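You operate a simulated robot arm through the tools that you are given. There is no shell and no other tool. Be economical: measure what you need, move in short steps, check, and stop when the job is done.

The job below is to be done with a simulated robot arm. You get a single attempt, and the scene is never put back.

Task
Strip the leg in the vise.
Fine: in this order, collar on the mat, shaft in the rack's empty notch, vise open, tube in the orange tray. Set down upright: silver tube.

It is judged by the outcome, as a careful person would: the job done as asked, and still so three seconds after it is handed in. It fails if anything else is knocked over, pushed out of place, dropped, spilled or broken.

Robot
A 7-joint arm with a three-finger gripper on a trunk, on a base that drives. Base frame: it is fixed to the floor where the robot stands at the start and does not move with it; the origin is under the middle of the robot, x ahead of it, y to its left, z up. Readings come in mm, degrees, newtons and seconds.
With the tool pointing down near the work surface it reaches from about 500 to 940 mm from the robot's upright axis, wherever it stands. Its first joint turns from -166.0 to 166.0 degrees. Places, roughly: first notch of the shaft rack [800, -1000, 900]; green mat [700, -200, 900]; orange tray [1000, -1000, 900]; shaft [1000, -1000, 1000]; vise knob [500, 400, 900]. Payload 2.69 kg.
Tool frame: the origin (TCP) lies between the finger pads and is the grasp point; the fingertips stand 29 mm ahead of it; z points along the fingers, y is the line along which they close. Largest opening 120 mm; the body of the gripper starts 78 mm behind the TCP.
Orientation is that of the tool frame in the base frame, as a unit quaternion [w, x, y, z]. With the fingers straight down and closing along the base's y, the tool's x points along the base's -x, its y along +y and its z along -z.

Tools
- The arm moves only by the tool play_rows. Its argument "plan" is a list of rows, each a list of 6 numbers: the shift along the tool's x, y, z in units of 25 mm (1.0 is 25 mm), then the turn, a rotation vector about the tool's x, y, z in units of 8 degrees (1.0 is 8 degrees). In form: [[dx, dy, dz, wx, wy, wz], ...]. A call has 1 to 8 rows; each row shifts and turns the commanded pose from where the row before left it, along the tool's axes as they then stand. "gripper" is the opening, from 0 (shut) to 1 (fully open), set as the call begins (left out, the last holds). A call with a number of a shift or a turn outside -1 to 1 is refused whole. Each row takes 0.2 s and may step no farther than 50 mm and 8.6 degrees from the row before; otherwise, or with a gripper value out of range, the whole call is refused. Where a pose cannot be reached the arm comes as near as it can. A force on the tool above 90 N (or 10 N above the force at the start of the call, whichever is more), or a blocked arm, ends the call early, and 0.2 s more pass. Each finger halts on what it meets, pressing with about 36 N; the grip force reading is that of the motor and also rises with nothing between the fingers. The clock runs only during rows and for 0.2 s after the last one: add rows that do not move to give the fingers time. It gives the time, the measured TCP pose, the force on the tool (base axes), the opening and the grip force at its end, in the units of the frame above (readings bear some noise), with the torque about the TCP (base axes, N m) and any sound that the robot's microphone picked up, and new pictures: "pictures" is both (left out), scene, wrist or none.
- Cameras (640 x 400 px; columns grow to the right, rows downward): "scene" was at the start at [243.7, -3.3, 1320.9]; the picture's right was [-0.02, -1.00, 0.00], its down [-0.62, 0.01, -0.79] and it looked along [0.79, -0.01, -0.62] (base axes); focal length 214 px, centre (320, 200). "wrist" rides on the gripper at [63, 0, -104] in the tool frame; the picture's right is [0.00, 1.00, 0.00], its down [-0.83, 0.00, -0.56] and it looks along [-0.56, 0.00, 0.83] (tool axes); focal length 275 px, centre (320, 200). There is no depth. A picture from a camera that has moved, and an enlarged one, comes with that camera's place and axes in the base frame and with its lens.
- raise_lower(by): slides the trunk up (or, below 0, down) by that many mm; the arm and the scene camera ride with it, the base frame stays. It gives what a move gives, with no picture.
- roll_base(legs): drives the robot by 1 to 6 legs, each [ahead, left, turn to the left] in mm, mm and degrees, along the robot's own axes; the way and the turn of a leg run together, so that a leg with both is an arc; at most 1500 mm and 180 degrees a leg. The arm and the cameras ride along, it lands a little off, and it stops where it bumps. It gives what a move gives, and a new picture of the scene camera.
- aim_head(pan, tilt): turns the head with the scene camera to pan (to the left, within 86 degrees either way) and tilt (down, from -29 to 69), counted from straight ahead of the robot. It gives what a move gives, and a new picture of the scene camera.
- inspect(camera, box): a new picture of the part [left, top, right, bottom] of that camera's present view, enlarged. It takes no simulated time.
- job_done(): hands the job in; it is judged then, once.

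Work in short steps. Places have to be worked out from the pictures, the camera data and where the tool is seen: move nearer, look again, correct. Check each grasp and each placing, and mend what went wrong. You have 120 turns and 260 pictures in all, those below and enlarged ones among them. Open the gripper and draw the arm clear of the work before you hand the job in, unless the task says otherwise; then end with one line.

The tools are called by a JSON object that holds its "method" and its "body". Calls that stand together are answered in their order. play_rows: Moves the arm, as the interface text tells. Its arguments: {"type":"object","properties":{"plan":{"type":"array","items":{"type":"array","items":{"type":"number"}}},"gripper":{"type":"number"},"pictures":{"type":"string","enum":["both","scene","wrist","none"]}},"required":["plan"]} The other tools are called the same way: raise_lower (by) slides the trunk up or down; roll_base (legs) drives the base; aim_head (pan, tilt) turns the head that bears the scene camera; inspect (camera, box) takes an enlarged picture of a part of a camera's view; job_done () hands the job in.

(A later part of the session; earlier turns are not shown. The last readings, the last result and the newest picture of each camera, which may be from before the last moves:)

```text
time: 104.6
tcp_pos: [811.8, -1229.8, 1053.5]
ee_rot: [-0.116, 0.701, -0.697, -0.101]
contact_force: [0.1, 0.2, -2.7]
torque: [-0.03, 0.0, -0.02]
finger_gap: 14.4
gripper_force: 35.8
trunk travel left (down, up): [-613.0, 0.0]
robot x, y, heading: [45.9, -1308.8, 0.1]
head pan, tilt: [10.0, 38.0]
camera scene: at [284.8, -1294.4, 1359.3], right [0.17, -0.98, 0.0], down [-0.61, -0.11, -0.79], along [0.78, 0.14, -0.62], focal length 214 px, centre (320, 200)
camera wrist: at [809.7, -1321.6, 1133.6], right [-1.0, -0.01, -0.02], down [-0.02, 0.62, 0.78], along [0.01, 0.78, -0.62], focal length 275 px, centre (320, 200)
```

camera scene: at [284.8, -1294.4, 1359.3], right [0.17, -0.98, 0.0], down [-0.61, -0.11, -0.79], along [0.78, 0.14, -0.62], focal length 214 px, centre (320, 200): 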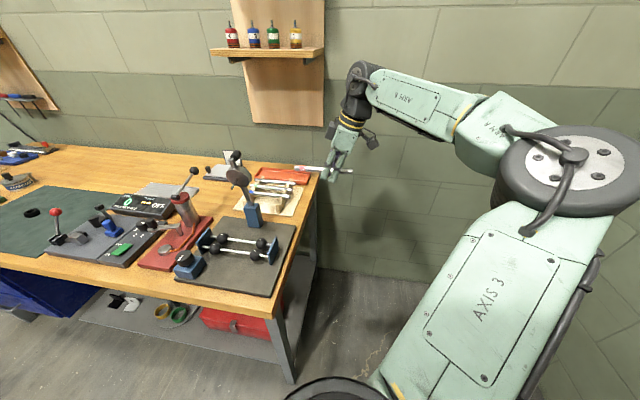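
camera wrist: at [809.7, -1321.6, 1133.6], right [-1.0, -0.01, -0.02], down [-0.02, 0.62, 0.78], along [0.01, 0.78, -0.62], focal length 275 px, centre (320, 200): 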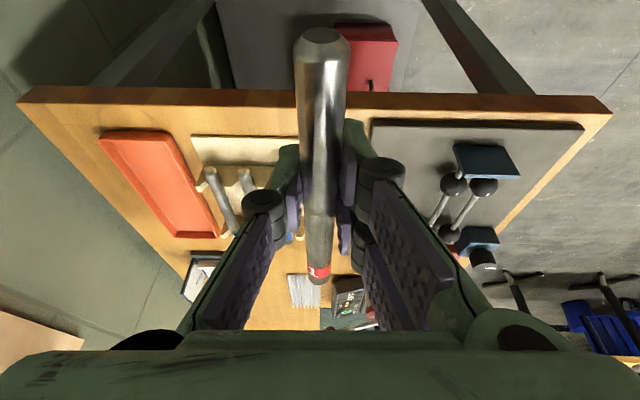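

Now in the wanted orientation. Move left along y over the rack at z≈1053.

{"method": "play_rows", "body": {"plan": [[-0.954, 0, 0.303, 0, 0, 0], [-0.954, 0, 0.303, 0, 0, 0], [-0.954, 0, 0.303, 0, 0, 0], [-0.954, 0, 0.303, 0, 0, 0], [-0.954, 0, 0.303, 0, 0, 0], [-0.954, 0, 0.303, 0, 0, 0], [-0.954, 0, 0.303, 0, 0, 0], [-0.6, 0, 0.19, 0, 0, 0]]}}

```text
time: 106.4
tcp_pos: [811.0, -1040.4, 1053.1]
ee_rot: [-0.116, 0.702, -0.696, -0.1]
contact_force: [-0.2, 0.5, -1.7]
torque: [-0.05, 0.02, 0.0]
finger_gap: 14.3
gripper_force: 36.0
trunk travel left (down, up): [-613.0, 0.0]
robot x, y, heading: [43.1, -1304.5, 0.0]
head pan, tilt: [10.0, 38.0]
camera scene: at [284.9, -1294.2, 1359.2], right [0.17, -0.98, 0.0], down [-0.61, -0.11, -0.79], along [0.78, 0.14, -0.62], focal length 214 px, centre (320, 200)
camera wrist: at [809.5, -1130.8, 1132.5], right [-1.0, -0.01, -0.02], down [-0.02, 0.62, 0.78], along [0.01, 0.78, -0.62], focal length 275 px, centre (320, 200)
```

scene: 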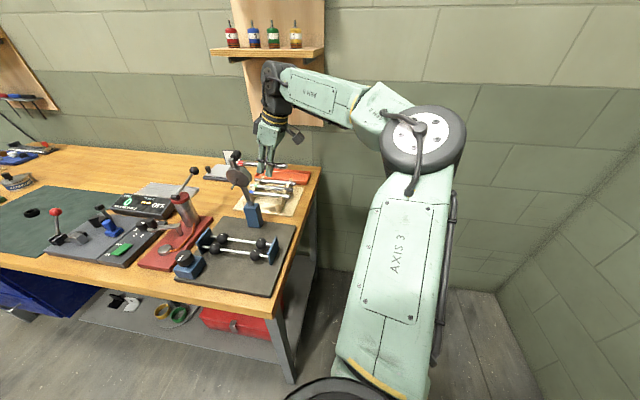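
wrist: 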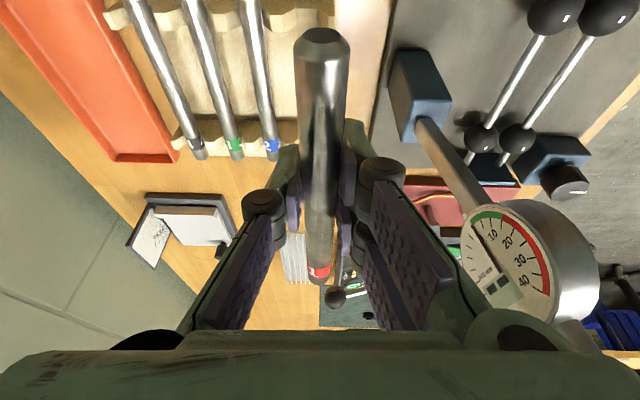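

Good: the gauge is well to the side and the forearm is clear. Lower 70 mm while finishing the shift to y≈−1015.

{"method": "play_rows", "body": {"plan": [[-0.035, 0, 0.99, 0, 0, 0], [-0.035, 0, 0.99, 0, 0, 0], [-0.035, 0, 0.99, 0, 0, 0]]}}

{"method": "inspect", "body": {"camera": "wrist", "box": [140, 0, 400, 200]}}

```text
time: 107.2
tcp_pos: [812.4, -1015.0, 981.1]
ee_rot: [-0.116, 0.701, -0.696, -0.101]
contact_force: [-0.6, -0.2, -1.3]
torque: [-0.06, 0.03, 0.01]
finger_gap: 14.1
gripper_force: 35.6
trunk travel left (down, up): [-613.0, 0.0]
robot x, y, heading: [42.8, -1308.3, -0.1]
head pan, tilt: [10.0, 38.0]
camera scene: at [285.2, -1294.2, 1359.2], right [0.17, -0.98, 0.0], down [-0.61, -0.11, -0.79], along [0.78, 0.14, -0.62], focal length 214 px, centre (320, 200)
camera wrist: at [810.7, -1106.6, 1061.9], right [-1.0, -0.01, -0.02], down [-0.02, 0.62, 0.78], along [0.01, 0.78, -0.62], focal length 275 px, centre (320, 200)
```

scene: 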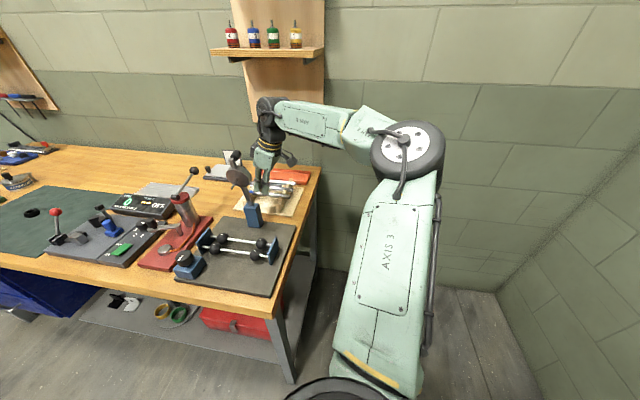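
wrist: 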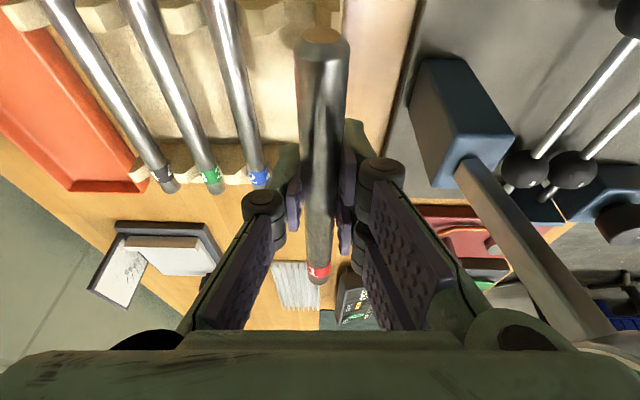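

```text
2.00 times, centred on (270, 100) of wrist
camera zoom: at [810.7, -1106.6, 1061.9], right [-1.0, -0.01, -0.02], down [-0.02, 0.62, 0.78], along [0.01, 0.78, -0.62], focal length 551 px, centre (420, 400)
```

zoom: 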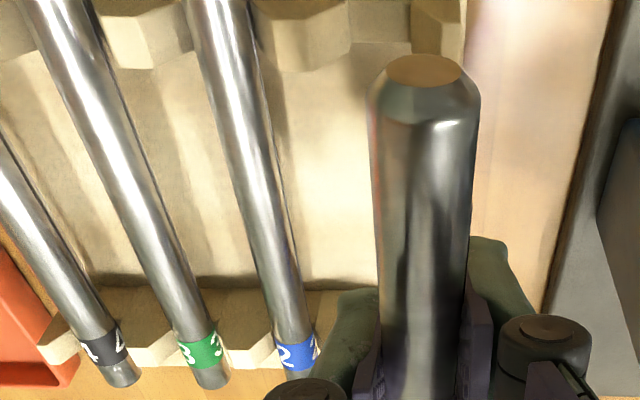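

From this close view the blue shaft is at x≈862 and the pitch is ≈39, so the empty notch is x≈823. Shift +10 mm in x and lower 40 mm, then recheck.

{"method": "play_rows", "body": {"plan": [[0.24, -0.42, 0.76, 0, 0, 0], [0.24, 0, 0.76, 0, 0, 0]], "pictures": "wrist"}}

{"method": "inspect", "body": {"camera": "wrist", "box": [180, 0, 400, 180]}}

{"method": "inspect", "body": {"camera": "scene", "box": [210, 120, 320, 230]}}

```text
time: 107.8
tcp_pos: [823.4, -1015.3, 942.0]
ee_rot: [-0.116, 0.701, -0.697, -0.1]
contact_force: [-0.5, 0.0, -1.8]
torque: [-0.04, -0.01, -0.02]
finger_gap: 14.2
gripper_force: 36.5
trunk travel left (down, up): [-613.0, 0.0]
robot x, y, heading: [42.5, -1305.6, 0.3]
head pan, tilt: [10.0, 38.0]
camera wrist: at [822.5, -1107.1, 1022.5], right [-1.0, -0.01, -0.02], down [-0.02, 0.62, 0.78], along [0.01, 0.78, -0.62], focal length 275 px, centre (320, 200)
```

wrist: 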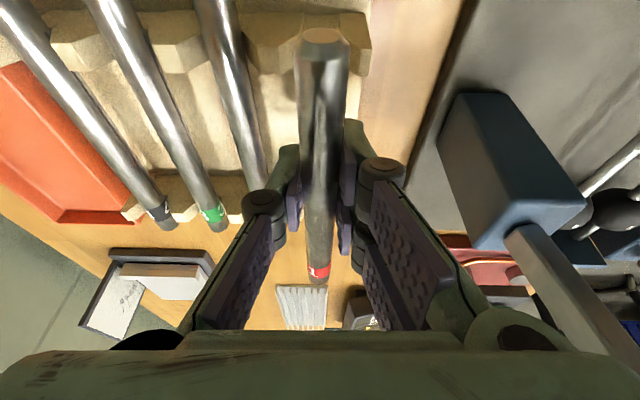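

```text
2.22 times, centred on (290, 90) of wrist
camera zoom: at [822.5, -1107.1, 1022.5], right [-1.0, -0.01, -0.02], down [-0.02, 0.62, 0.78], along [0.01, 0.78, -0.62], focal length 612 px, centre (387, 444)
```

zoom: 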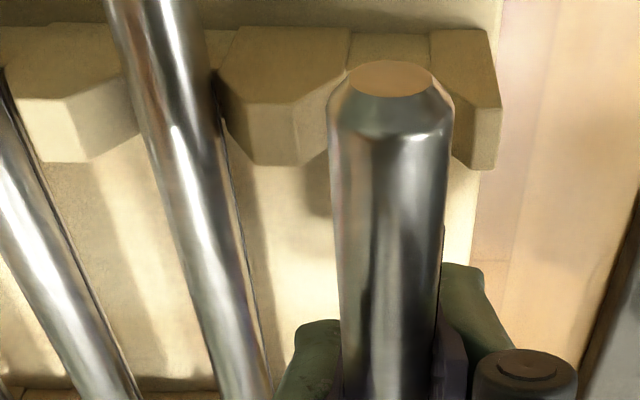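

```text
3.64 times, centred on (265, 175) of scene
camera zoom: at [285.0, -1294.3, 1359.3], right [0.17, -0.98, 0.0], down [-0.61, -0.11, -0.79], along [0.78, 0.14, -0.62], focal length 780 px, centre (520, 291)
```

zoom: 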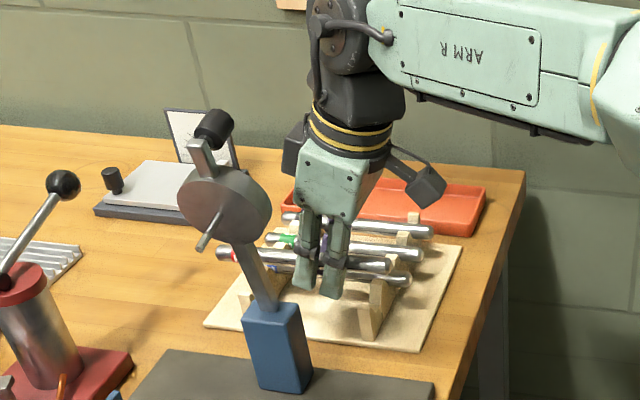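

Alignment with the notch is within a couple of mm, but the shaft's tip end is about 3.5° low. I correct that pitch, shift +1 mm, and lower 18 mm.

{"method": "play_rows", "body": {"plan": [[0, -0.05, 0, 0, 0.42, 0], [0.09, 0, 0.35, 0, 0, 0], [0.09, 0, 0.35, 0, 0, 0]], "pictures": "wrist"}}

{"method": "inspect", "body": {"camera": "scene", "box": [225, 150, 305, 230]}}

{"method": "inspect", "body": {"camera": "wrist", "box": [180, 0, 400, 180]}}

```text
time: 108.6
tcp_pos: [823.7, -1014.9, 925.1]
ee_rot: [-0.095, 0.703, -0.7, -0.08]
contact_force: [-1.0, -0.4, -2.5]
torque: [-0.02, -0.01, -0.01]
finger_gap: 14.2
gripper_force: 36.4
trunk travel left (down, up): [-613.0, 0.0]
robot x, y, heading: [42.8, -1309.0, 0.2]
head pan, tilt: [10.0, 38.0]
camera wrist: at [823.2, -1101.3, 1010.5], right [-1.0, -0.01, -0.02], down [-0.02, 0.67, 0.74], along [0.01, 0.74, -0.67], focal length 275 px, centre (320, 200)
```

wrist: 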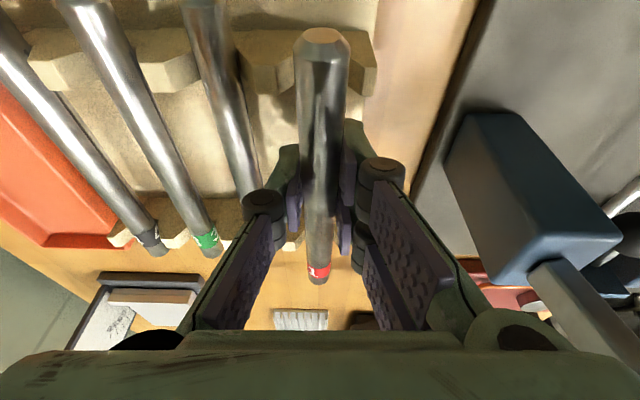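

```text
5.00 times, centred on (265, 190) of scene
camera zoom: at [285.0, -1294.3, 1359.2], right [0.17, -0.98, 0.0], down [-0.61, -0.11, -0.79], along [0.78, 0.14, -0.62], focal length 1072 px, centre (595, 250)
```

zoom: 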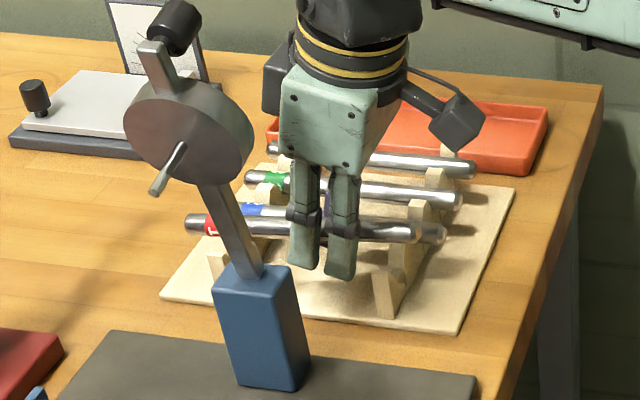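

```text
2.22 times, centred on (290, 90) of wrist
camera zoom: at [823.2, -1101.3, 1010.5], right [-1.0, -0.01, -0.02], down [-0.02, 0.67, 0.74], along [0.01, 0.74, -0.67], focal length 612 px, centre (387, 444)
```

zoom: 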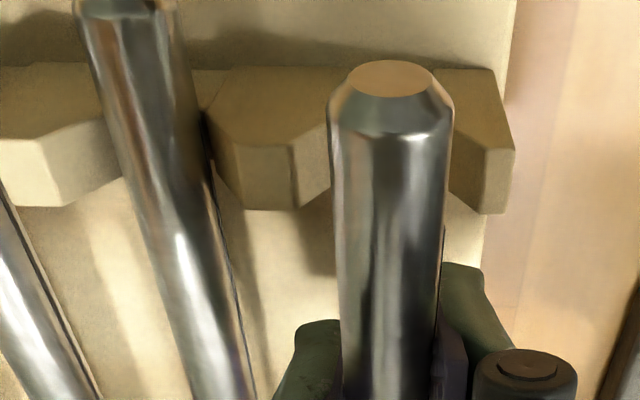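

Shaft is centred over the notch. Lower slowly in 2.5 mm rows watching for contact.

{"method": "play_rows", "body": {"plan": [[0.025, 0, 0.097, 0, 0, 0], [0.025, 0, 0.097, 0, 0, 0], [0.025, 0, 0.097, 0, 0, 0], [0.025, 0, 0.097, 0, 0, 0]], "pictures": "none"}}

{"method": "inspect", "body": {"camera": "scene", "box": [225, 150, 305, 230]}}

{"method": "inspect", "body": {"camera": "wrist", "box": [180, 0, 400, 180]}}

```text
time: 109.6
tcp_pos: [825.2, -1015.1, 916.1]
ee_rot: [-0.095, 0.704, -0.699, -0.08]
contact_force: [0.3, -0.3, -1.7]
torque: [-0.04, -0.02, 0.0]
finger_gap: 14.2
gripper_force: 35.8
trunk travel left (down, up): [-613.0, 0.0]
robot x, y, heading: [44.3, -1308.2, 0.3]
head pan, tilt: [10.0, 38.0]
```

```text
5.00 times, centred on (265, 190) of scene
camera zoom: at [284.9, -1294.3, 1359.2], right [0.17, -0.98, 0.0], down [-0.61, -0.11, -0.79], along [0.78, 0.14, -0.62], focal length 1072 px, centre (595, 250)
```

zoom: 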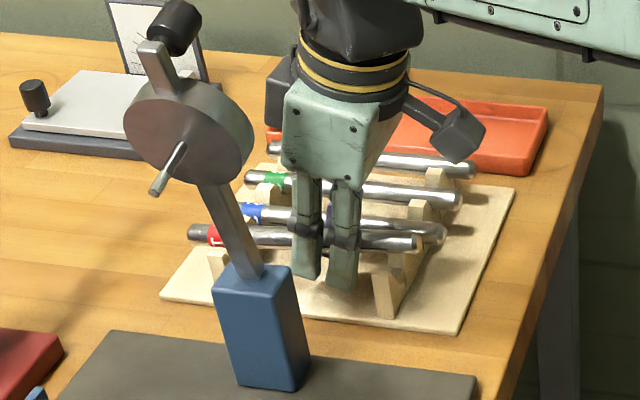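

```text
2.22 times, centred on (290, 90) of wrist
camera zoom: at [823.3, -1100.9, 1001.1], right [-1.0, -0.01, -0.02], down [-0.02, 0.67, 0.74], along [0.01, 0.74, -0.67], focal length 612 px, centre (387, 444)
```

zoom: 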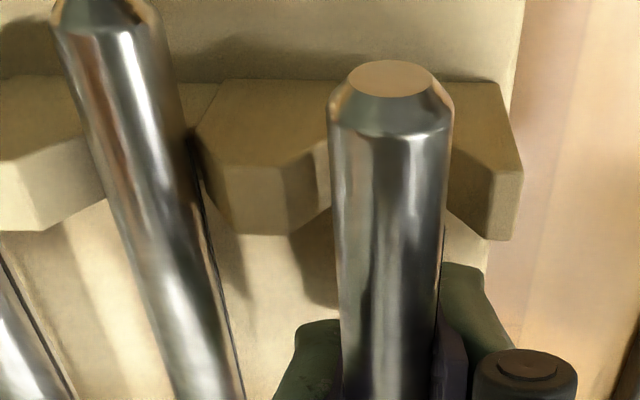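

Still no contact at z 916. I shift 5 mm right for equal overhang and continue lowering.

{"method": "play_rows", "body": {"plan": [[0.194, 0, -0.05, 0, 0, 0], [0.025, 0, 0.097, 0, 0, 0], [0.025, 0, 0.097, 0, 0, 0], [0.025, 0, 0.097, 0, 0, 0]], "pictures": "none"}}

{"method": "inspect", "body": {"camera": "scene", "box": [225, 150, 305, 230]}}

{"method": "inspect", "body": {"camera": "wrist", "box": [180, 0, 400, 180]}}

```text
time: 110.6
tcp_pos: [825.0, -1019.4, 908.1]
ee_rot: [-0.095, 0.705, -0.699, -0.078]
contact_force: [0.8, 0.2, -0.8]
torque: [-0.07, -0.02, -0.02]
finger_gap: 14.4
gripper_force: 35.8
trunk travel left (down, up): [-613.0, 0.0]
robot x, y, heading: [44.4, -1307.4, 0.3]
head pan, tilt: [10.0, 38.0]
```

```text
5.00 times, centred on (265, 190) of scene
camera zoom: at [284.9, -1294.3, 1359.2], right [0.17, -0.98, 0.0], down [-0.61, -0.11, -0.79], along [0.78, 0.14, -0.62], focal length 1072 px, centre (595, 250)
```

zoom: 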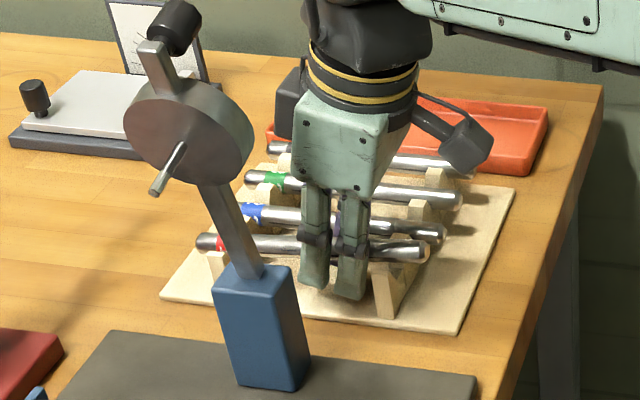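

```text
2.22 times, centred on (290, 90) of wrist
camera zoom: at [823.5, -1105.7, 993.9], right [-1.0, -0.01, -0.02], down [-0.02, 0.67, 0.74], along [0.01, 0.74, -0.67], focal length 612 px, centre (387, 444)
```

zoom: 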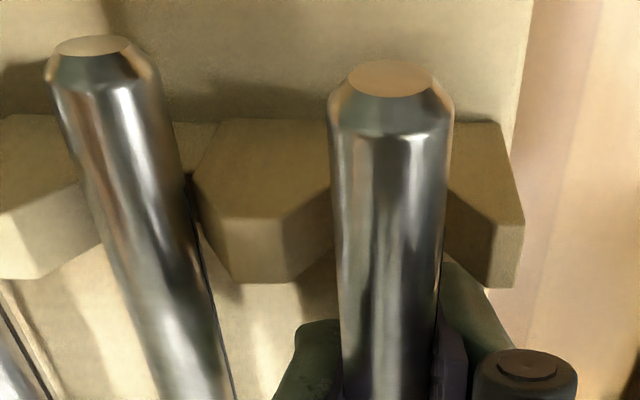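

Comparing with the neighbouring shafts, my pitch correction was wrong (tip now high), so I undo it and keep lowering a little.

{"method": "play_rows", "body": {"plan": [[0, 0, 0, 0, -0.45, 0], [0.03, 0, 0.095, 0, 0, 0], [0, 0, 0, 0, 0, 0]], "pictures": "none"}}

{"method": "inspect", "body": {"camera": "scene", "box": [225, 150, 305, 230]}}

{"method": "inspect", "body": {"camera": "wrist", "box": [180, 0, 400, 180]}}

```text
time: 111.4
tcp_pos: [825.0, -1020.7, 905.2]
ee_rot: [-0.118, 0.7, -0.696, -0.102]
contact_force: [0.5, 0.0, -2.0]
torque: [-0.05, 0.01, 0.03]
finger_gap: 14.1
gripper_force: 35.3
trunk travel left (down, up): [-613.0, 0.0]
robot x, y, heading: [44.7, -1305.8, -0.1]
head pan, tilt: [10.0, 38.0]
```

```text
5.00 times, centred on (265, 190) of scene
camera zoom: at [284.9, -1294.4, 1359.2], right [0.17, -0.98, 0.0], down [-0.61, -0.11, -0.79], along [0.78, 0.14, -0.62], focal length 1072 px, centre (595, 250)
```

zoom: 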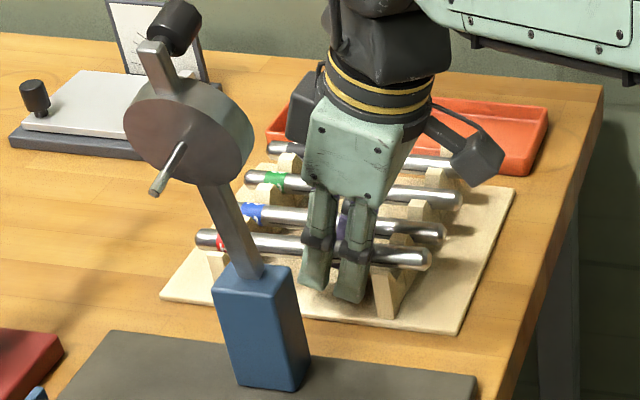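

```text
2.22 times, centred on (290, 90) of wrist
camera zoom: at [824.1, -1111.5, 985.4], right [-1.0, -0.01, -0.02], down [-0.02, 0.62, 0.78], along [0.01, 0.78, -0.62], focal length 612 px, centre (387, 444)
```

zoom: 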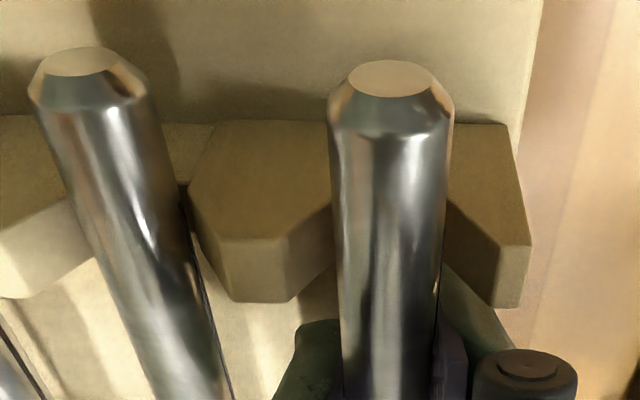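

Parallel now. Lower in 2 mm rows to contact.

{"method": "play_rows", "body": {"plan": [[0.024, 0, 0.076, 0, 0, 0], [0.024, 0, 0.076, 0, 0, 0], [0.024, 0, 0.076, 0, 0, 0]], "pictures": "none"}}

{"method": "inspect", "body": {"camera": "wrist", "box": [180, 0, 400, 180]}}

```text
time: 112.2
tcp_pos: [825.5, -1021.2, 899.5]
ee_rot: [-0.119, 0.7, -0.696, -0.102]
contact_force: [-0.6, 0.6, -1.2]
torque: [0.08, -0.04, 0.01]
finger_gap: 14.4
gripper_force: 36.7
trunk travel left (down, up): [-613.0, 0.0]
robot x, y, heading: [43.2, -1306.9, -0.1]
head pan, tilt: [10.0, 38.0]
```

```text
2.22 times, centred on (290, 90) of wrist
camera zoom: at [824.5, -1111.3, 979.7], right [-1.0, -0.01, -0.02], down [-0.02, 0.62, 0.78], along [0.01, 0.78, -0.62], focal length 612 px, centre (387, 444)
```

zoom: 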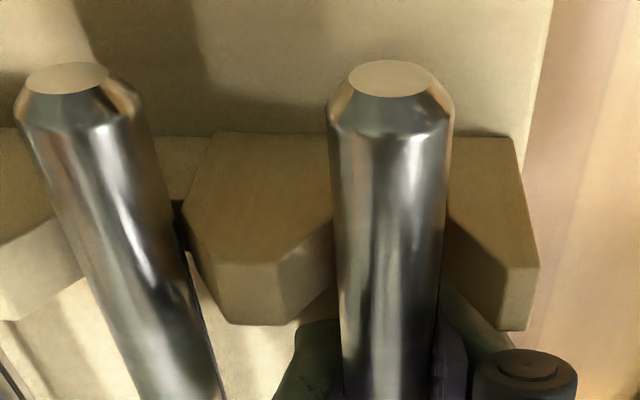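

No contact yet, ends now level in the picture; keep going down 2 mm at a time.

{"method": "play_rows", "body": {"plan": [[0.024, 0, 0.076, 0, 0, 0], [0.024, 0, 0.076, 0, 0, 0]], "pictures": "none"}}

{"method": "inspect", "body": {"camera": "wrist", "box": [180, 0, 400, 180]}}

{"method": "inspect", "body": {"camera": "scene", "box": [225, 150, 305, 230]}}

```text
time: 112.8
tcp_pos: [824.5, -1018.8, 899.2]
ee_rot: [-0.121, 0.7, -0.696, -0.102]
contact_force: [1.7, -3.6, 18.7]
torque: [0.03, 0.21, 0.01]
finger_gap: 14.1
gripper_force: 36.2
trunk travel left (down, up): [-613.0, 0.0]
robot x, y, heading: [44.0, -1308.9, -0.0]
head pan, tilt: [10.0, 38.0]
```

```text
2.22 times, centred on (290, 90) of wrist
camera zoom: at [823.9, -1111.4, 979.0], right [-1.0, -0.01, -0.03], down [-0.03, 0.62, 0.79], along [0.01, 0.79, -0.62], focal length 612 px, centre (387, 444)
```

zoom: 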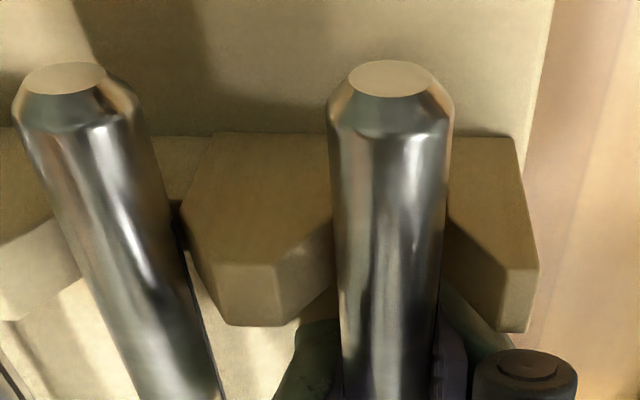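

```text
5.00 times, centred on (265, 190) of scene
camera zoom: at [283.1, -1295.3, 1360.0], right [0.17, -0.98, 0.0], down [-0.6, -0.11, -0.79], along [0.78, 0.14, -0.61], focal length 1072 px, centre (595, 250)
```

zoom: 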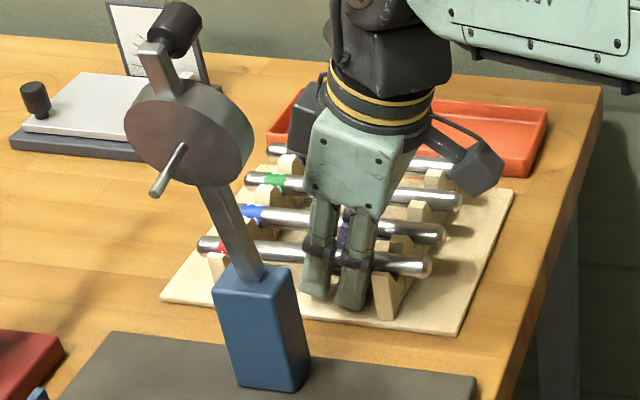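

Contact of 19 N at z≈899 and the shaft now looks level with its neighbours. I open the fingers only slightly to release.

{"method": "play_rows", "body": {"plan": [[-0.012, 0, -0.038, 0, 0, 0], [0, 0, 0, 0, 0, 0], [0, 0, 0, 0, 0, 0]], "gripper": 0.22, "pictures": "none"}}

{"method": "inspect", "body": {"camera": "wrist", "box": [180, 0, 400, 180]}}

{"method": "inspect", "body": {"camera": "scene", "box": [225, 150, 305, 230]}}

```text
time: 113.6
tcp_pos: [823.3, -1018.6, 898.2]
ee_rot: [-0.119, 0.701, -0.695, -0.103]
contact_force: [-3.9, 1.0, 11.0]
torque: [-0.15, 0.24, -0.07]
finger_gap: 32.1
gripper_force: 2.4
trunk travel left (down, up): [-613.0, 0.0]
robot x, y, heading: [37.7, -1308.9, 0.1]
head pan, tilt: [10.0, 38.0]
```

```text
2.22 times, centred on (290, 90) of wrist
camera zoom: at [822.8, -1110.3, 977.1], right [-1.0, -0.01, -0.02], down [-0.03, 0.62, 0.78], along [0.01, 0.78, -0.62], focal length 612 px, centre (387, 444)
```

zoom: 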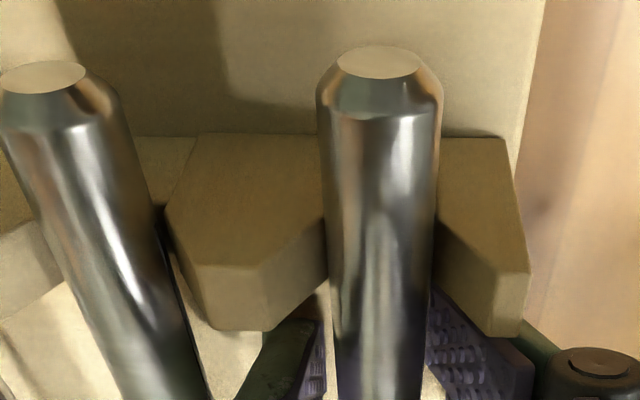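

```text
5.00 times, centred on (265, 190) of scene
camera zoom: at [283.4, -1294.6, 1359.5], right [0.18, -0.98, 0.0], down [-0.61, -0.11, -0.79], along [0.78, 0.14, -0.61], focal length 1072 px, centre (595, 250)
```

zoom: 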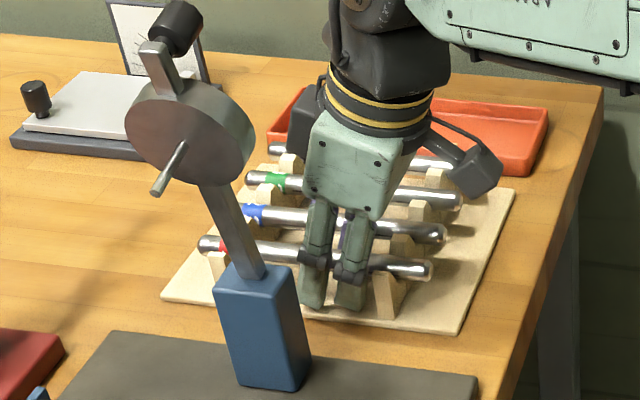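

The shaft settled. Retreat straight up.

{"method": "play_rows", "body": {"plan": [[-0.15, 0, -0.48, 0, 0, 0], [-0.303, 0, -0.954, 0, 0, 0], [-0.303, 0, -0.954, 0, 0, 0], [-0.303, 0, -0.954, 0, 0, 0], [-0.303, 0, -0.954, 0, 0, 0], [-0.303, 0, -0.954, 0, 0, 0]]}}

{"method": "inspect", "body": {"camera": "scene", "box": [225, 150, 305, 230]}}

```text
time: 115.0
tcp_pos: [821.6, -1019.4, 1032.1]
ee_rot: [-0.118, 0.701, -0.696, -0.102]
contact_force: [-0.3, 0.0, 0.0]
torque: [0.03, -0.01, 0.05]
finger_gap: 26.5
gripper_force: 0.2
trunk travel left (down, up): [-613.0, 0.0]
robot x, y, heading: [39.7, -1312.0, 0.1]
head pan, tilt: [10.0, 38.0]
camera scene: at [284.5, -1294.5, 1359.3], right [0.17, -0.98, 0.0], down [-0.61, -0.11, -0.79], along [0.78, 0.14, -0.62], focal length 214 px, centre (320, 200)
camera wrist: at [820.3, -1110.8, 1113.3], right [-1.0, -0.01, -0.02], down [-0.02, 0.62, 0.78], along [0.01, 0.78, -0.62], focal length 275 px, centre (320, 200)
```

scene: 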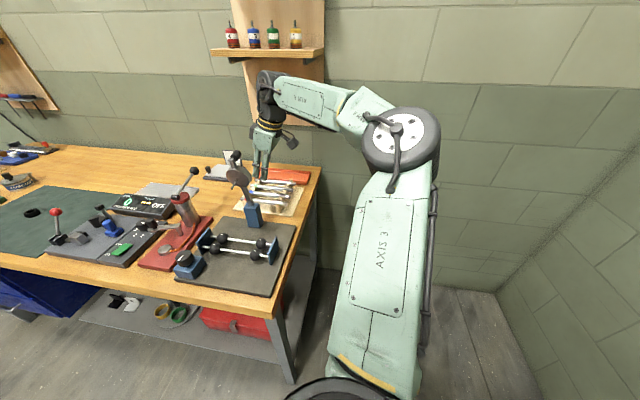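
wrist: 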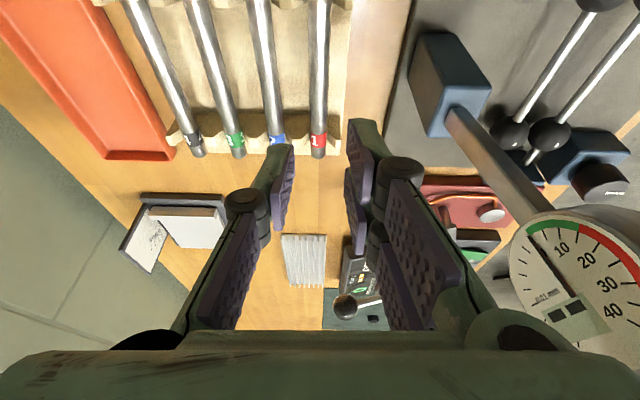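

```text
5.00 times, centred on (265, 190) of scene
camera zoom: at [284.5, -1294.5, 1359.3], right [0.17, -0.98, 0.0], down [-0.61, -0.11, -0.79], along [0.78, 0.14, -0.62], focal length 1072 px, centre (595, 250)
```

zoom: 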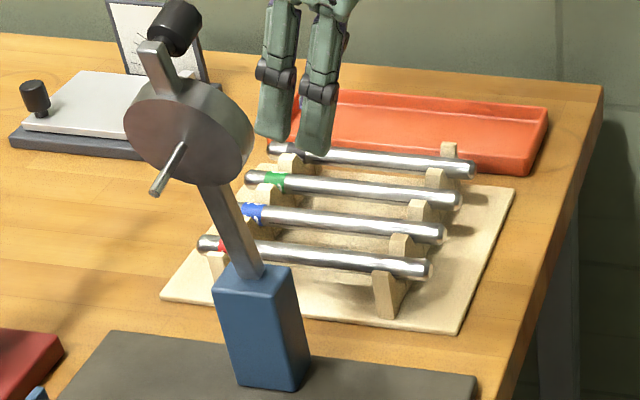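

The shaft lies in the first notch like its neighbours. Now withdraw to the right, clear of the gauge, and turn the tool back toward forward-facing.

{"method": "play_rows", "body": {"plan": [[0.954, 0, -0.303, 0, 0, 0], [0.954, 0, -0.303, 0, 0, 0], [0.954, 0, -0.303, 0, 0, 0], [0.954, 0, -0.303, 0, 0, 0], [0.954, 0, -0.303, 0, 0, 0], [0.954, 0, -0.303, 0, 0, 0], [0.954, 0, -0.303, 0, 0, 0], [0.954, 0, -0.303, 0, 0, 0]], "pictures": "none"}}

{"method": "play_rows", "body": {"plan": [[0, 1, 0, -0.311, 0, -0.974], [0, 1, 0, -0.311, 0, -0.974], [0, 1, 0, -0.311, 0, -0.974], [0, 0, 0, -0.311, 0, -0.974], [0, 0, 0, -0.311, 0, -0.974], [0, 0, 0, -0.311, 0, -0.974], [0, 0, 0, -0.311, 0, -0.974], [0, 0, 0, -0.311, 0, -0.974]], "pictures": "none"}}

{"method": "play_rows", "body": {"plan": [[0, 0, 0, -0.311, 0, -0.974], [0, 0, 0, -0.311, 0, -0.974], [0, 0, 0, -0.311, 0, -0.974]], "pictures": "none"}}

{"method": "roll_base", "body": {"legs": [[-300, 0, 0]]}}

```text
time: 116.8
tcp_pos: [822.1, -1218.1, 1035.3]
ee_rot: [-0.118, 0.7, -0.697, -0.102]
contact_force: [-0.3, 0.8, 0.7]
torque: [0.01, -0.02, 0.0]
finger_gap: 26.5
gripper_force: 0.1
trunk travel left (down, up): [-613.0, 0.0]
robot x, y, heading: [42.0, -1310.7, -0.2]
head pan, tilt: [10.0, 38.0]
```

```text
time: 118.6
tcp_pos: [750.6, -1230.6, 1032.1]
ee_rot: [-0.036, 0.968, -0.206, -0.14]
contact_force: [-1.0, 0.2, 0.2]
torque: [-0.01, 0.0, 0.02]
finger_gap: 26.4
gripper_force: 0.1
trunk travel left (down, up): [-613.0, 0.0]
robot x, y, heading: [42.8, -1311.1, 0.2]
head pan, tilt: [10.0, 38.0]
```

```text
time: 119.4
tcp_pos: [749.4, -1229.8, 1031.5]
ee_rot: [-0.003, 0.99, 0.003, -0.142]
contact_force: [-0.9, 0.5, -0.3]
torque: [0.04, -0.01, 0.02]
finger_gap: 26.4
gripper_force: 0.0
trunk travel left (down, up): [-613.0, 0.0]
robot x, y, heading: [43.5, -1310.9, 0.1]
head pan, tilt: [10.0, 38.0]
```

```text
time: 121.5
tcp_pos: [452.0, -1233.9, 1032.9]
ee_rot: [-0.001, 0.99, -0.001, -0.143]
contact_force: [-0.7, 0.6, 0.6]
torque: [-0.02, -0.03, 0.01]
finger_gap: 26.4
gripper_force: 0.0
trunk travel left (down, up): [-613.0, 0.0]
robot x, y, heading: [-257.1, -1311.3, -0.3]
head pan, tilt: [10.0, 38.0]
camera scene: at [-13.1, -1295.5, 1359.4], right [0.17, -0.99, 0.0], down [-0.61, -0.1, -0.79], along [0.78, 0.13, -0.62], focal length 214 px, centre (320, 200)
```

scene: 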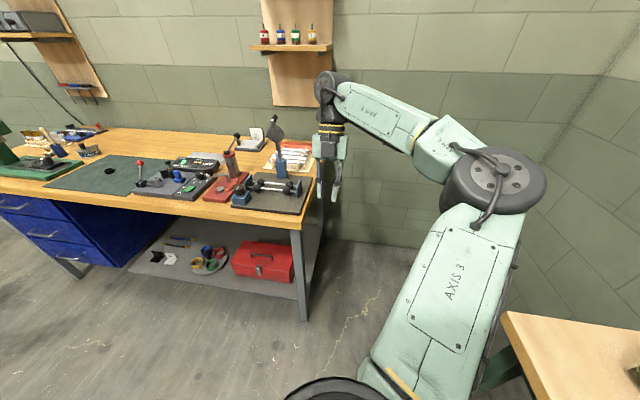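

Tilt the tool forward to horizontal (camera on top), then strafe left to the vise.

{"method": "play_rows", "body": {"plan": [[0, 0, 0, 0, 1, 0], [0, 0, 0, 0, 1, 0], [0, 0, 0, 0, 1, 0], [0, 0, 0, 0, 1, 0], [0, 0, 0, 0, 1, 0], [0, 0, 0, 0, 1, 0], [0, 0, 0, 0, 1, 0], [0, 0, 0, 0, 1, 0]], "pictures": "none"}}

{"method": "play_rows", "body": {"plan": [[0, 0, 0, 0, 1, 0], [0, 0, 0, 0, 1, 0], [0, 0, 0, 0, 1, 0], [0, 0, 0, 0, 1, 0], [0, 0, 0, 0, 1, 0], [0, 0, 0, 0, 0.3, 0]], "gripper": 0.65, "pictures": "none"}}

{"method": "roll_base", "body": {"legs": [[-60, 0, 0], [0, 830, -0.8], [0, 820, -0.8]]}}

```text
time: 123.3
tcp_pos: [451.8, -1235.2, 1032.0]
ee_rot: [-0.001, 0.915, -0.002, 0.404]
contact_force: [0.1, 0.2, 0.6]
torque: [-0.06, 0.0, -0.01]
finger_gap: 26.5
gripper_force: 0.1
trunk travel left (down, up): [-613.0, 0.0]
robot x, y, heading: [-256.3, -1310.0, -0.1]
head pan, tilt: [10.0, 38.0]
```

```text
time: 124.7
tcp_pos: [467.0, -1226.7, 1042.5]
ee_rot: [0.003, 0.725, -0.006, 0.689]
contact_force: [0.3, 0.4, -0.2]
torque: [0.04, 0.0, -0.01]
finger_gap: 77.8
gripper_force: 0.0
out of reach, approached as far as the arm can: row 4, 5, 6
trunk travel left (down, up): [-613.0, 0.0]
robot x, y, heading: [-252.8, -1308.7, -0.3]
head pan, tilt: [10.0, 38.0]
```

```text
time: 138.4
tcp_pos: [448.3, 390.3, 1042.2]
ee_rot: [0.019, 0.724, -0.021, 0.689]
contact_force: [0.3, -0.3, -0.1]
torque: [-0.02, 0.03, 0.01]
finger_gap: 77.9
gripper_force: 0.0
trunk travel left (down, up): [-613.0, 0.0]
robot x, y, heading: [-275.2, 337.4, -2.8]
head pan, tilt: [10.0, 38.0]
camera scene: at [-30.7, 340.6, 1359.3], right [0.13, -0.99, 0.0], down [-0.61, -0.08, -0.79], along [0.78, 0.1, -0.62], focal length 214 px, centre (320, 200)
```

scene: 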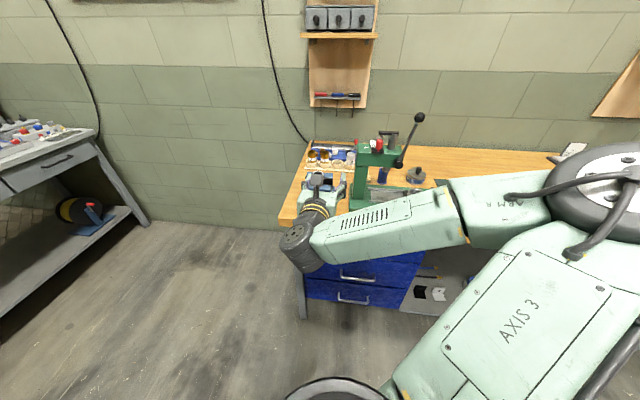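

Correct the heading and back off so I can lower the tool in front of the knob.

{"method": "roll_base", "body": {"legs": [[0, 0, 2.8], [-120, 0, 0]]}}

{"method": "play_rows", "body": {"plan": [[-0.9, 0, 0, 0, 0, 0], [-0.9, 0, 0, 0, 0.38, 0], [-0.8, 0, 0, 0, 0, 0], [-0.8, 0, 0, 0, 0, 0]], "pictures": "wrist"}}

```text
time: 140.1
tcp_pos: [326.7, 425.6, 1043.5]
ee_rot: [0.001, 0.725, -0.003, 0.689]
contact_force: [0.5, -0.4, -0.6]
torque: [0.0, 0.03, -0.01]
finger_gap: 78.3
gripper_force: 0.1
trunk travel left (down, up): [-613.0, 0.0]
robot x, y, heading: [-395.0, 339.9, 0.2]
head pan, tilt: [10.0, 38.0]
camera scene: at [-151.5, 352.3, 1359.5], right [0.18, -0.98, 0.0], down [-0.61, -0.11, -0.79], along [0.78, 0.14, -0.61], focal length 214 px, centre (320, 200)
```

scene: 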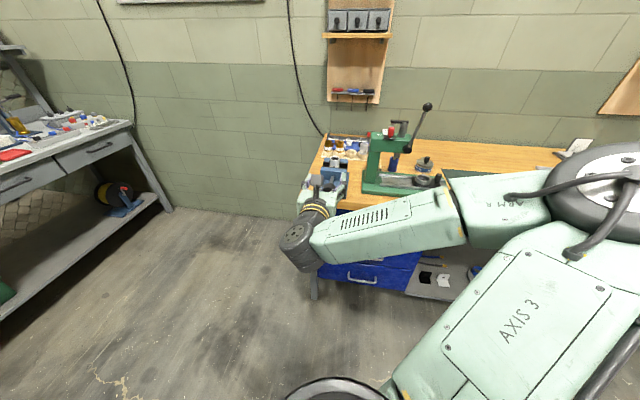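

```text
time: 141.1
tcp_pos: [317.8, 445.8, 1007.5]
ee_rot: [0.008, 0.73, -0.009, 0.683]
contact_force: [0.5, 0.3, -0.1]
torque: [-0.02, 0.01, -0.01]
finger_gap: 78.2
gripper_force: 0.0
out of reach, approached as far as the arm can: row 1, 2, 3, 4
trunk travel left (down, up): [-613.0, 0.0]
robot x, y, heading: [-391.9, 341.4, 0.4]
head pan, tilt: [10.0, 38.0]
camera wrist: at [218.2, 447.8, 1077.9], right [-0.02, -1.0, 0.0], down [-0.61, 0.01, -0.79], along [0.79, -0.02, -0.61], focal length 275 px, centre (320, 200)
```

wrist: 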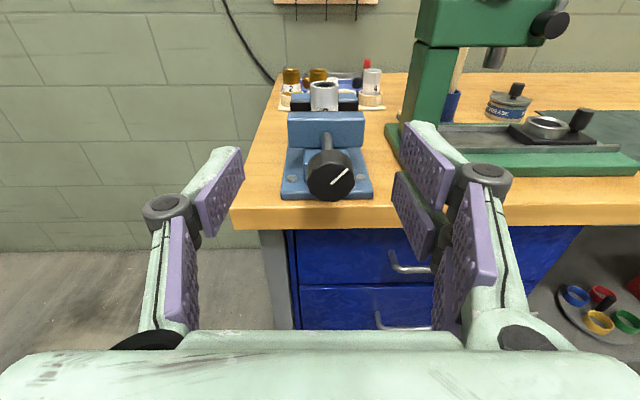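

The knob is centred near (445, 432, 934), about 47 mm across. I lower the trunk 73 mm to its height and look again.

{"method": "raise_lower", "body": {"by": -73}}

{"method": "play_rows", "body": {"plan": [[0, 0.5, 0, 0, 0.4, 0]], "pictures": "wrist"}}

```text
time: 142.2
tcp_pos: [316.6, 444.3, 934.8]
ee_rot: [0.009, 0.731, -0.01, 0.682]
contact_force: [-0.2, -0.3, 0.1]
torque: [0.01, -0.03, 0.0]
finger_gap: 78.0
gripper_force: 0.0
trunk travel left (down, up): [-540.0, 73.0]
robot x, y, heading: [-396.0, 338.7, 0.6]
head pan, tilt: [10.0, 38.0]
```

```text
time: 142.6
tcp_pos: [318.2, 444.6, 934.8]
ee_rot: [0.009, 0.731, -0.011, 0.682]
contact_force: [-0.7, -0.3, -0.1]
torque: [-0.01, 0.01, -0.01]
finger_gap: 78.0
gripper_force: 0.0
out of reach, approached as far as the arm can: row 1
trunk travel left (down, up): [-540.0, 73.0]
robot x, y, heading: [-394.4, 340.5, 0.1]
head pan, tilt: [10.0, 38.0]
camera wrist: at [218.1, 447.6, 1005.1], right [-0.03, -1.0, 0.0], down [-0.61, 0.01, -0.79], along [0.79, -0.02, -0.61], focal length 275 px, centre (320, 200)
```

wrist: 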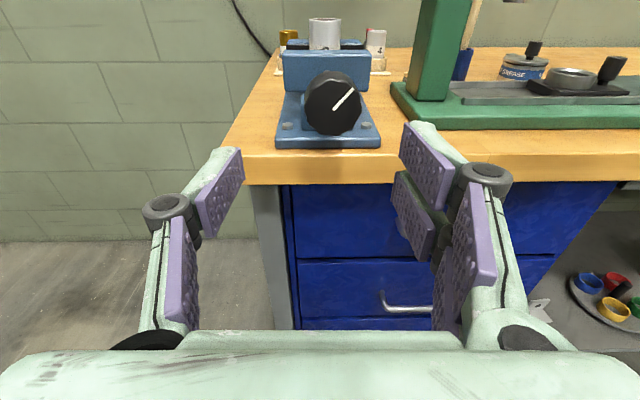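

Arm is at a joint limit here in pitch, but 86° is fine. I test rolling about the tool axis in free air first.

{"method": "play_rows", "body": {"plan": [[0, 0, -0.4, 0, 0, -1], [0, 0, -0.4, 0, 0, -1], [0, 0, 0, 0, 0, -1], [0, 0, 0, 0, 0, -1], [0, 0, 0, 0, 0, -1], [0, 0, 0, 0, 0, -1]], "pictures": "scene"}}

```text
time: 144.0
tcp_pos: [314.2, 452.5, 936.8]
ee_rot: [0.286, 0.672, 0.289, 0.619]
contact_force: [-0.7, -0.3, 1.1]
torque: [-0.01, -0.01, 0.03]
finger_gap: 78.2
gripper_force: 0.1
out of reach, approached as far as the arm can: row 1, 2
trunk travel left (down, up): [-540.0, 73.0]
robot x, y, heading: [-392.4, 338.1, 0.2]
head pan, tilt: [10.0, 38.0]
camera scene: at [-150.7, 352.3, 1286.3], right [0.18, -0.98, 0.0], down [-0.61, -0.11, -0.79], along [0.78, 0.14, -0.62], focal length 214 px, centre (320, 200)
```

scene: 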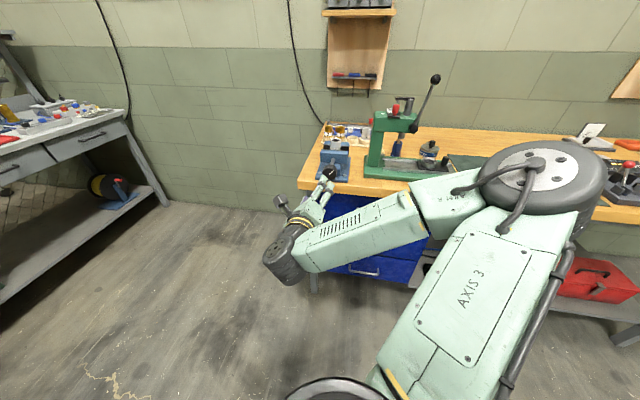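

Rolling works. I wind to the +45° side so there's a long counter-clockwise stroke available.

{"method": "play_rows", "body": {"plan": [[0, 0, 0, 0, 0, 1], [0, 0, 0, 0, 0, 1], [0, 0, 0, 0, 0, 1], [0, 0, 0, 0, 0, 1], [0, 0, 0, 0, 0, 1], [0, 0, 0, 0, 0, 1], [0, 0, 0, 0, 0, 1], [0, 0, 0, 0, 0, 1]], "pictures": "none"}}

{"method": "play_rows", "body": {"plan": [[0, 0, 0, 0, 0, 1], [0, 0, 0, 0, 0, 1], [0, 0, 0, 0, 0, 1], [0, 0, 0, 0, 0, 1], [0, 0, 0, 0, 0, 1], [0, 0, 0, 0, 0, 1]], "pictures": "wrist"}}

```text
time: 145.8
tcp_pos: [313.3, 453.4, 935.8]
ee_rot: [-0.087, 0.722, -0.112, 0.677]
contact_force: [0.2, 0.1, -0.3]
torque: [-0.01, 0.03, -0.01]
finger_gap: 77.9
gripper_force: 0.0
trunk travel left (down, up): [-540.0, 73.0]
robot x, y, heading: [-392.9, 335.4, 0.1]
head pan, tilt: [10.0, 38.0]
```

```text
time: 147.2
tcp_pos: [309.3, 457.8, 959.9]
ee_rot: [-0.353, 0.617, -0.397, 0.581]
contact_force: [-0.3, 0.5, 0.4]
torque: [-0.01, 0.02, -0.03]
finger_gap: 78.0
gripper_force: 0.1
out of reach, approached as far as the arm can: row 5, 6
trunk travel left (down, up): [-540.0, 73.0]
robot x, y, heading: [-391.9, 334.8, 0.3]
head pan, tilt: [10.0, 38.0]
camera wrist: at [206.8, 406.1, 995.1], right [-0.08, -0.44, -0.89], down [-0.56, 0.76, -0.32], along [0.82, 0.48, -0.31], focal length 275 px, centre (320, 200)
```

wrist: 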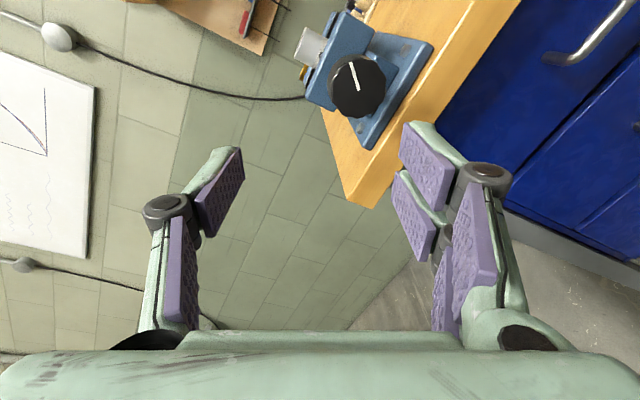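

The last rows hit a limit; unwind three rows to a comfortable roll.

{"method": "play_rows", "body": {"plan": [[0, 0, 0, 0, 0, -1], [0, 0, 0, 0, 0, -1], [0, 0, 0, 0, 0, -1], [0, 0, 0, 0, 0, 0]], "pictures": "wrist"}}

```text
time: 148.2
tcp_pos: [311.2, 460.3, 959.3]
ee_rot: [-0.225, 0.684, -0.258, 0.644]
contact_force: [-0.2, 0.1, 0.3]
torque: [0.0, -0.03, -0.01]
finger_gap: 78.2
gripper_force: 0.0
trunk travel left (down, up): [-540.0, 73.0]
robot x, y, heading: [-391.7, 338.3, 0.1]
head pan, tilt: [10.0, 38.0]
camera wrist: at [208.7, 422.3, 1015.0], right [-0.06, -0.77, -0.64], down [-0.58, 0.55, -0.6], along [0.81, 0.33, -0.48], focal length 275 px, centre (320, 200)
```

wrist: 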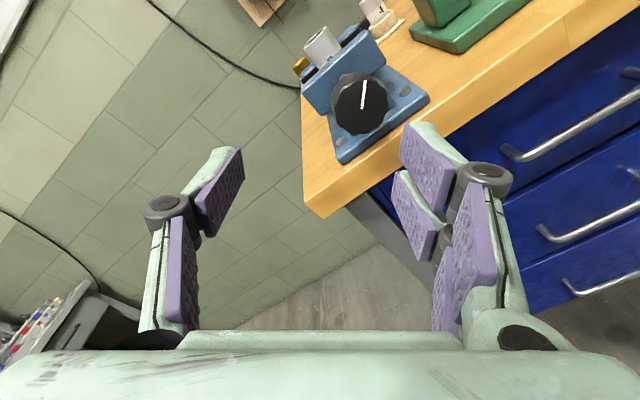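

Shift the tool onto the knob axis (mostly along tool y).

{"method": "play_rows", "body": {"plan": [[-0.05, 0.8, 0, 0, 0, 0], [-0.05, 0.75, 0, 0, 0, 0]], "pictures": "wrist"}}

{"method": "inspect", "body": {"camera": "wrist", "box": [270, 0, 450, 160]}}

```text
time: 148.8
tcp_pos: [320.0, 438.4, 935.0]
ee_rot: [-0.225, 0.684, -0.261, 0.643]
contact_force: [-0.2, 0.8, 1.4]
torque: [0.02, 0.01, 0.01]
finger_gap: 78.1
gripper_force: 0.0
out of reach, approached as far as the arm can: row 1, 2
trunk travel left (down, up): [-540.0, 73.0]
robot x, y, heading: [-393.7, 338.8, 0.5]
head pan, tilt: [10.0, 38.0]
camera wrist: at [218.1, 401.7, 990.8], right [-0.07, -0.77, -0.64], down [-0.58, 0.55, -0.6], along [0.81, 0.33, -0.49], focal length 275 px, centre (320, 200)
```

wrist: 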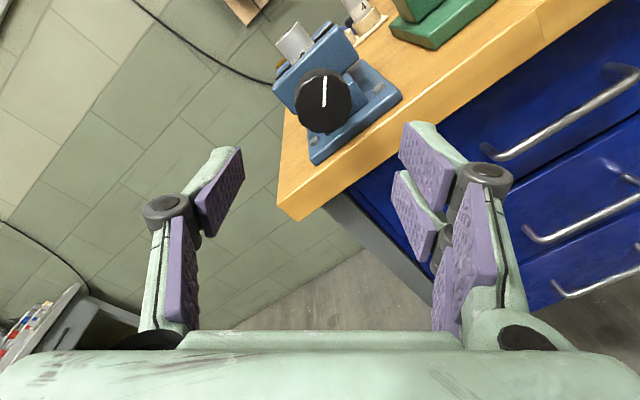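

```text
2.50 times, centred on (360, 80) of wrist
camera zoom: at [218.1, 401.7, 990.8], right [-0.07, -0.77, -0.64], down [-0.58, 0.55, -0.6], along [0.81, 0.33, -0.49], focal length 688 px, centre (220, 500)
```

zoom: 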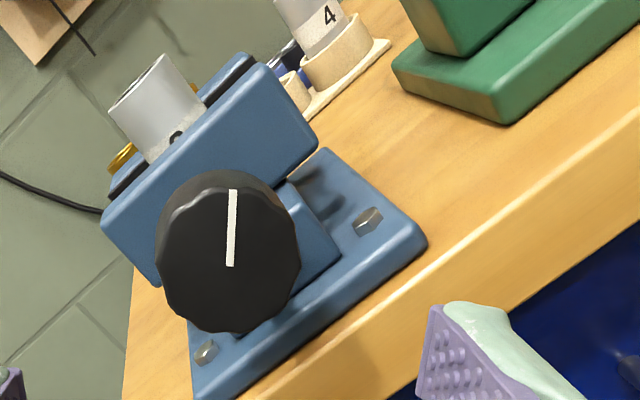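

Knob axis is at y≈430, z≈929. I move the base right 8 mm and ahead 125 mm, and the trunk down 6 mm.

{"method": "raise_lower", "body": {"by": -6}}

{"method": "roll_base", "body": {"legs": [[0, -9, 0], [90, 0, 0]]}}

{"method": "play_rows", "body": {"plan": [[0, 0, 0, 0, 0, 0]], "pictures": "wrist"}}

```text
time: 149.3
tcp_pos: [319.8, 438.3, 928.4]
ee_rot: [-0.222, 0.684, -0.261, 0.644]
contact_force: [-1.1, 0.5, 1.2]
torque: [0.01, 0.0, 0.01]
finger_gap: 77.9
gripper_force: 0.1
trunk travel left (down, up): [-534.0, 79.0]
robot x, y, heading: [-393.4, 336.2, 0.2]
head pan, tilt: [10.0, 38.0]
```

```text
time: 150.8
tcp_pos: [408.4, 430.3, 929.1]
ee_rot: [-0.223, 0.685, -0.262, 0.643]
contact_force: [-0.2, 0.7, -0.4]
torque: [-0.01, 0.02, -0.01]
finger_gap: 78.2
gripper_force: 0.1
trunk travel left (down, up): [-534.0, 79.0]
robot x, y, heading: [-305.1, 331.2, 0.2]
head pan, tilt: [10.0, 38.0]
camera scene: at [-61.2, 343.7, 1280.1], right [0.18, -0.98, 0.0], down [-0.61, -0.11, -0.79], along [0.78, 0.14, -0.62], focal length 214 px, centre (320, 200)
```

scene: 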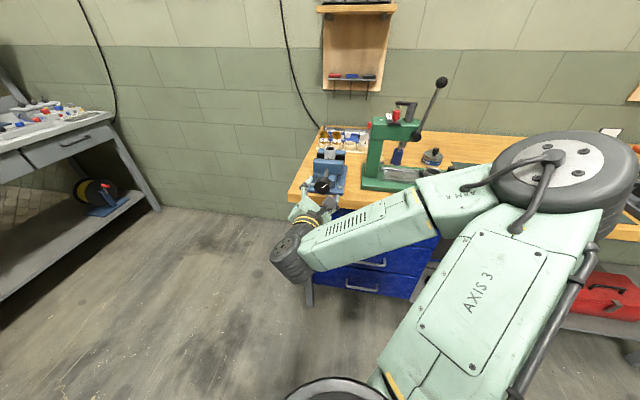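

```text
time: 151.2
tcp_pos: [408.5, 430.7, 928.8]
ee_rot: [-0.222, 0.684, -0.261, 0.644]
contact_force: [0.7, 0.8, 0.8]
torque: [-0.03, -0.02, 0.0]
finger_gap: 78.0
gripper_force: 0.0
trunk travel left (down, up): [-534.0, 79.0]
robot x, y, heading: [-302.1, 331.4, 0.1]
head pan, tilt: [10.0, 38.0]
camera wrist: at [306.8, 393.5, 985.0], right [-0.07, -0.77, -0.64], down [-0.58, 0.55, -0.6], along [0.81, 0.33, -0.49], focal length 275 px, centre (320, 200)
```

wrist: 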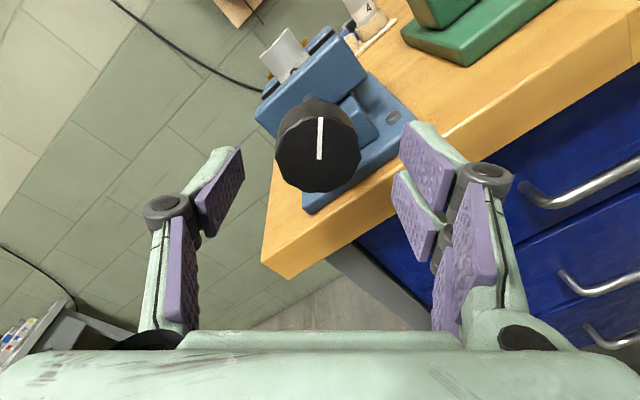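

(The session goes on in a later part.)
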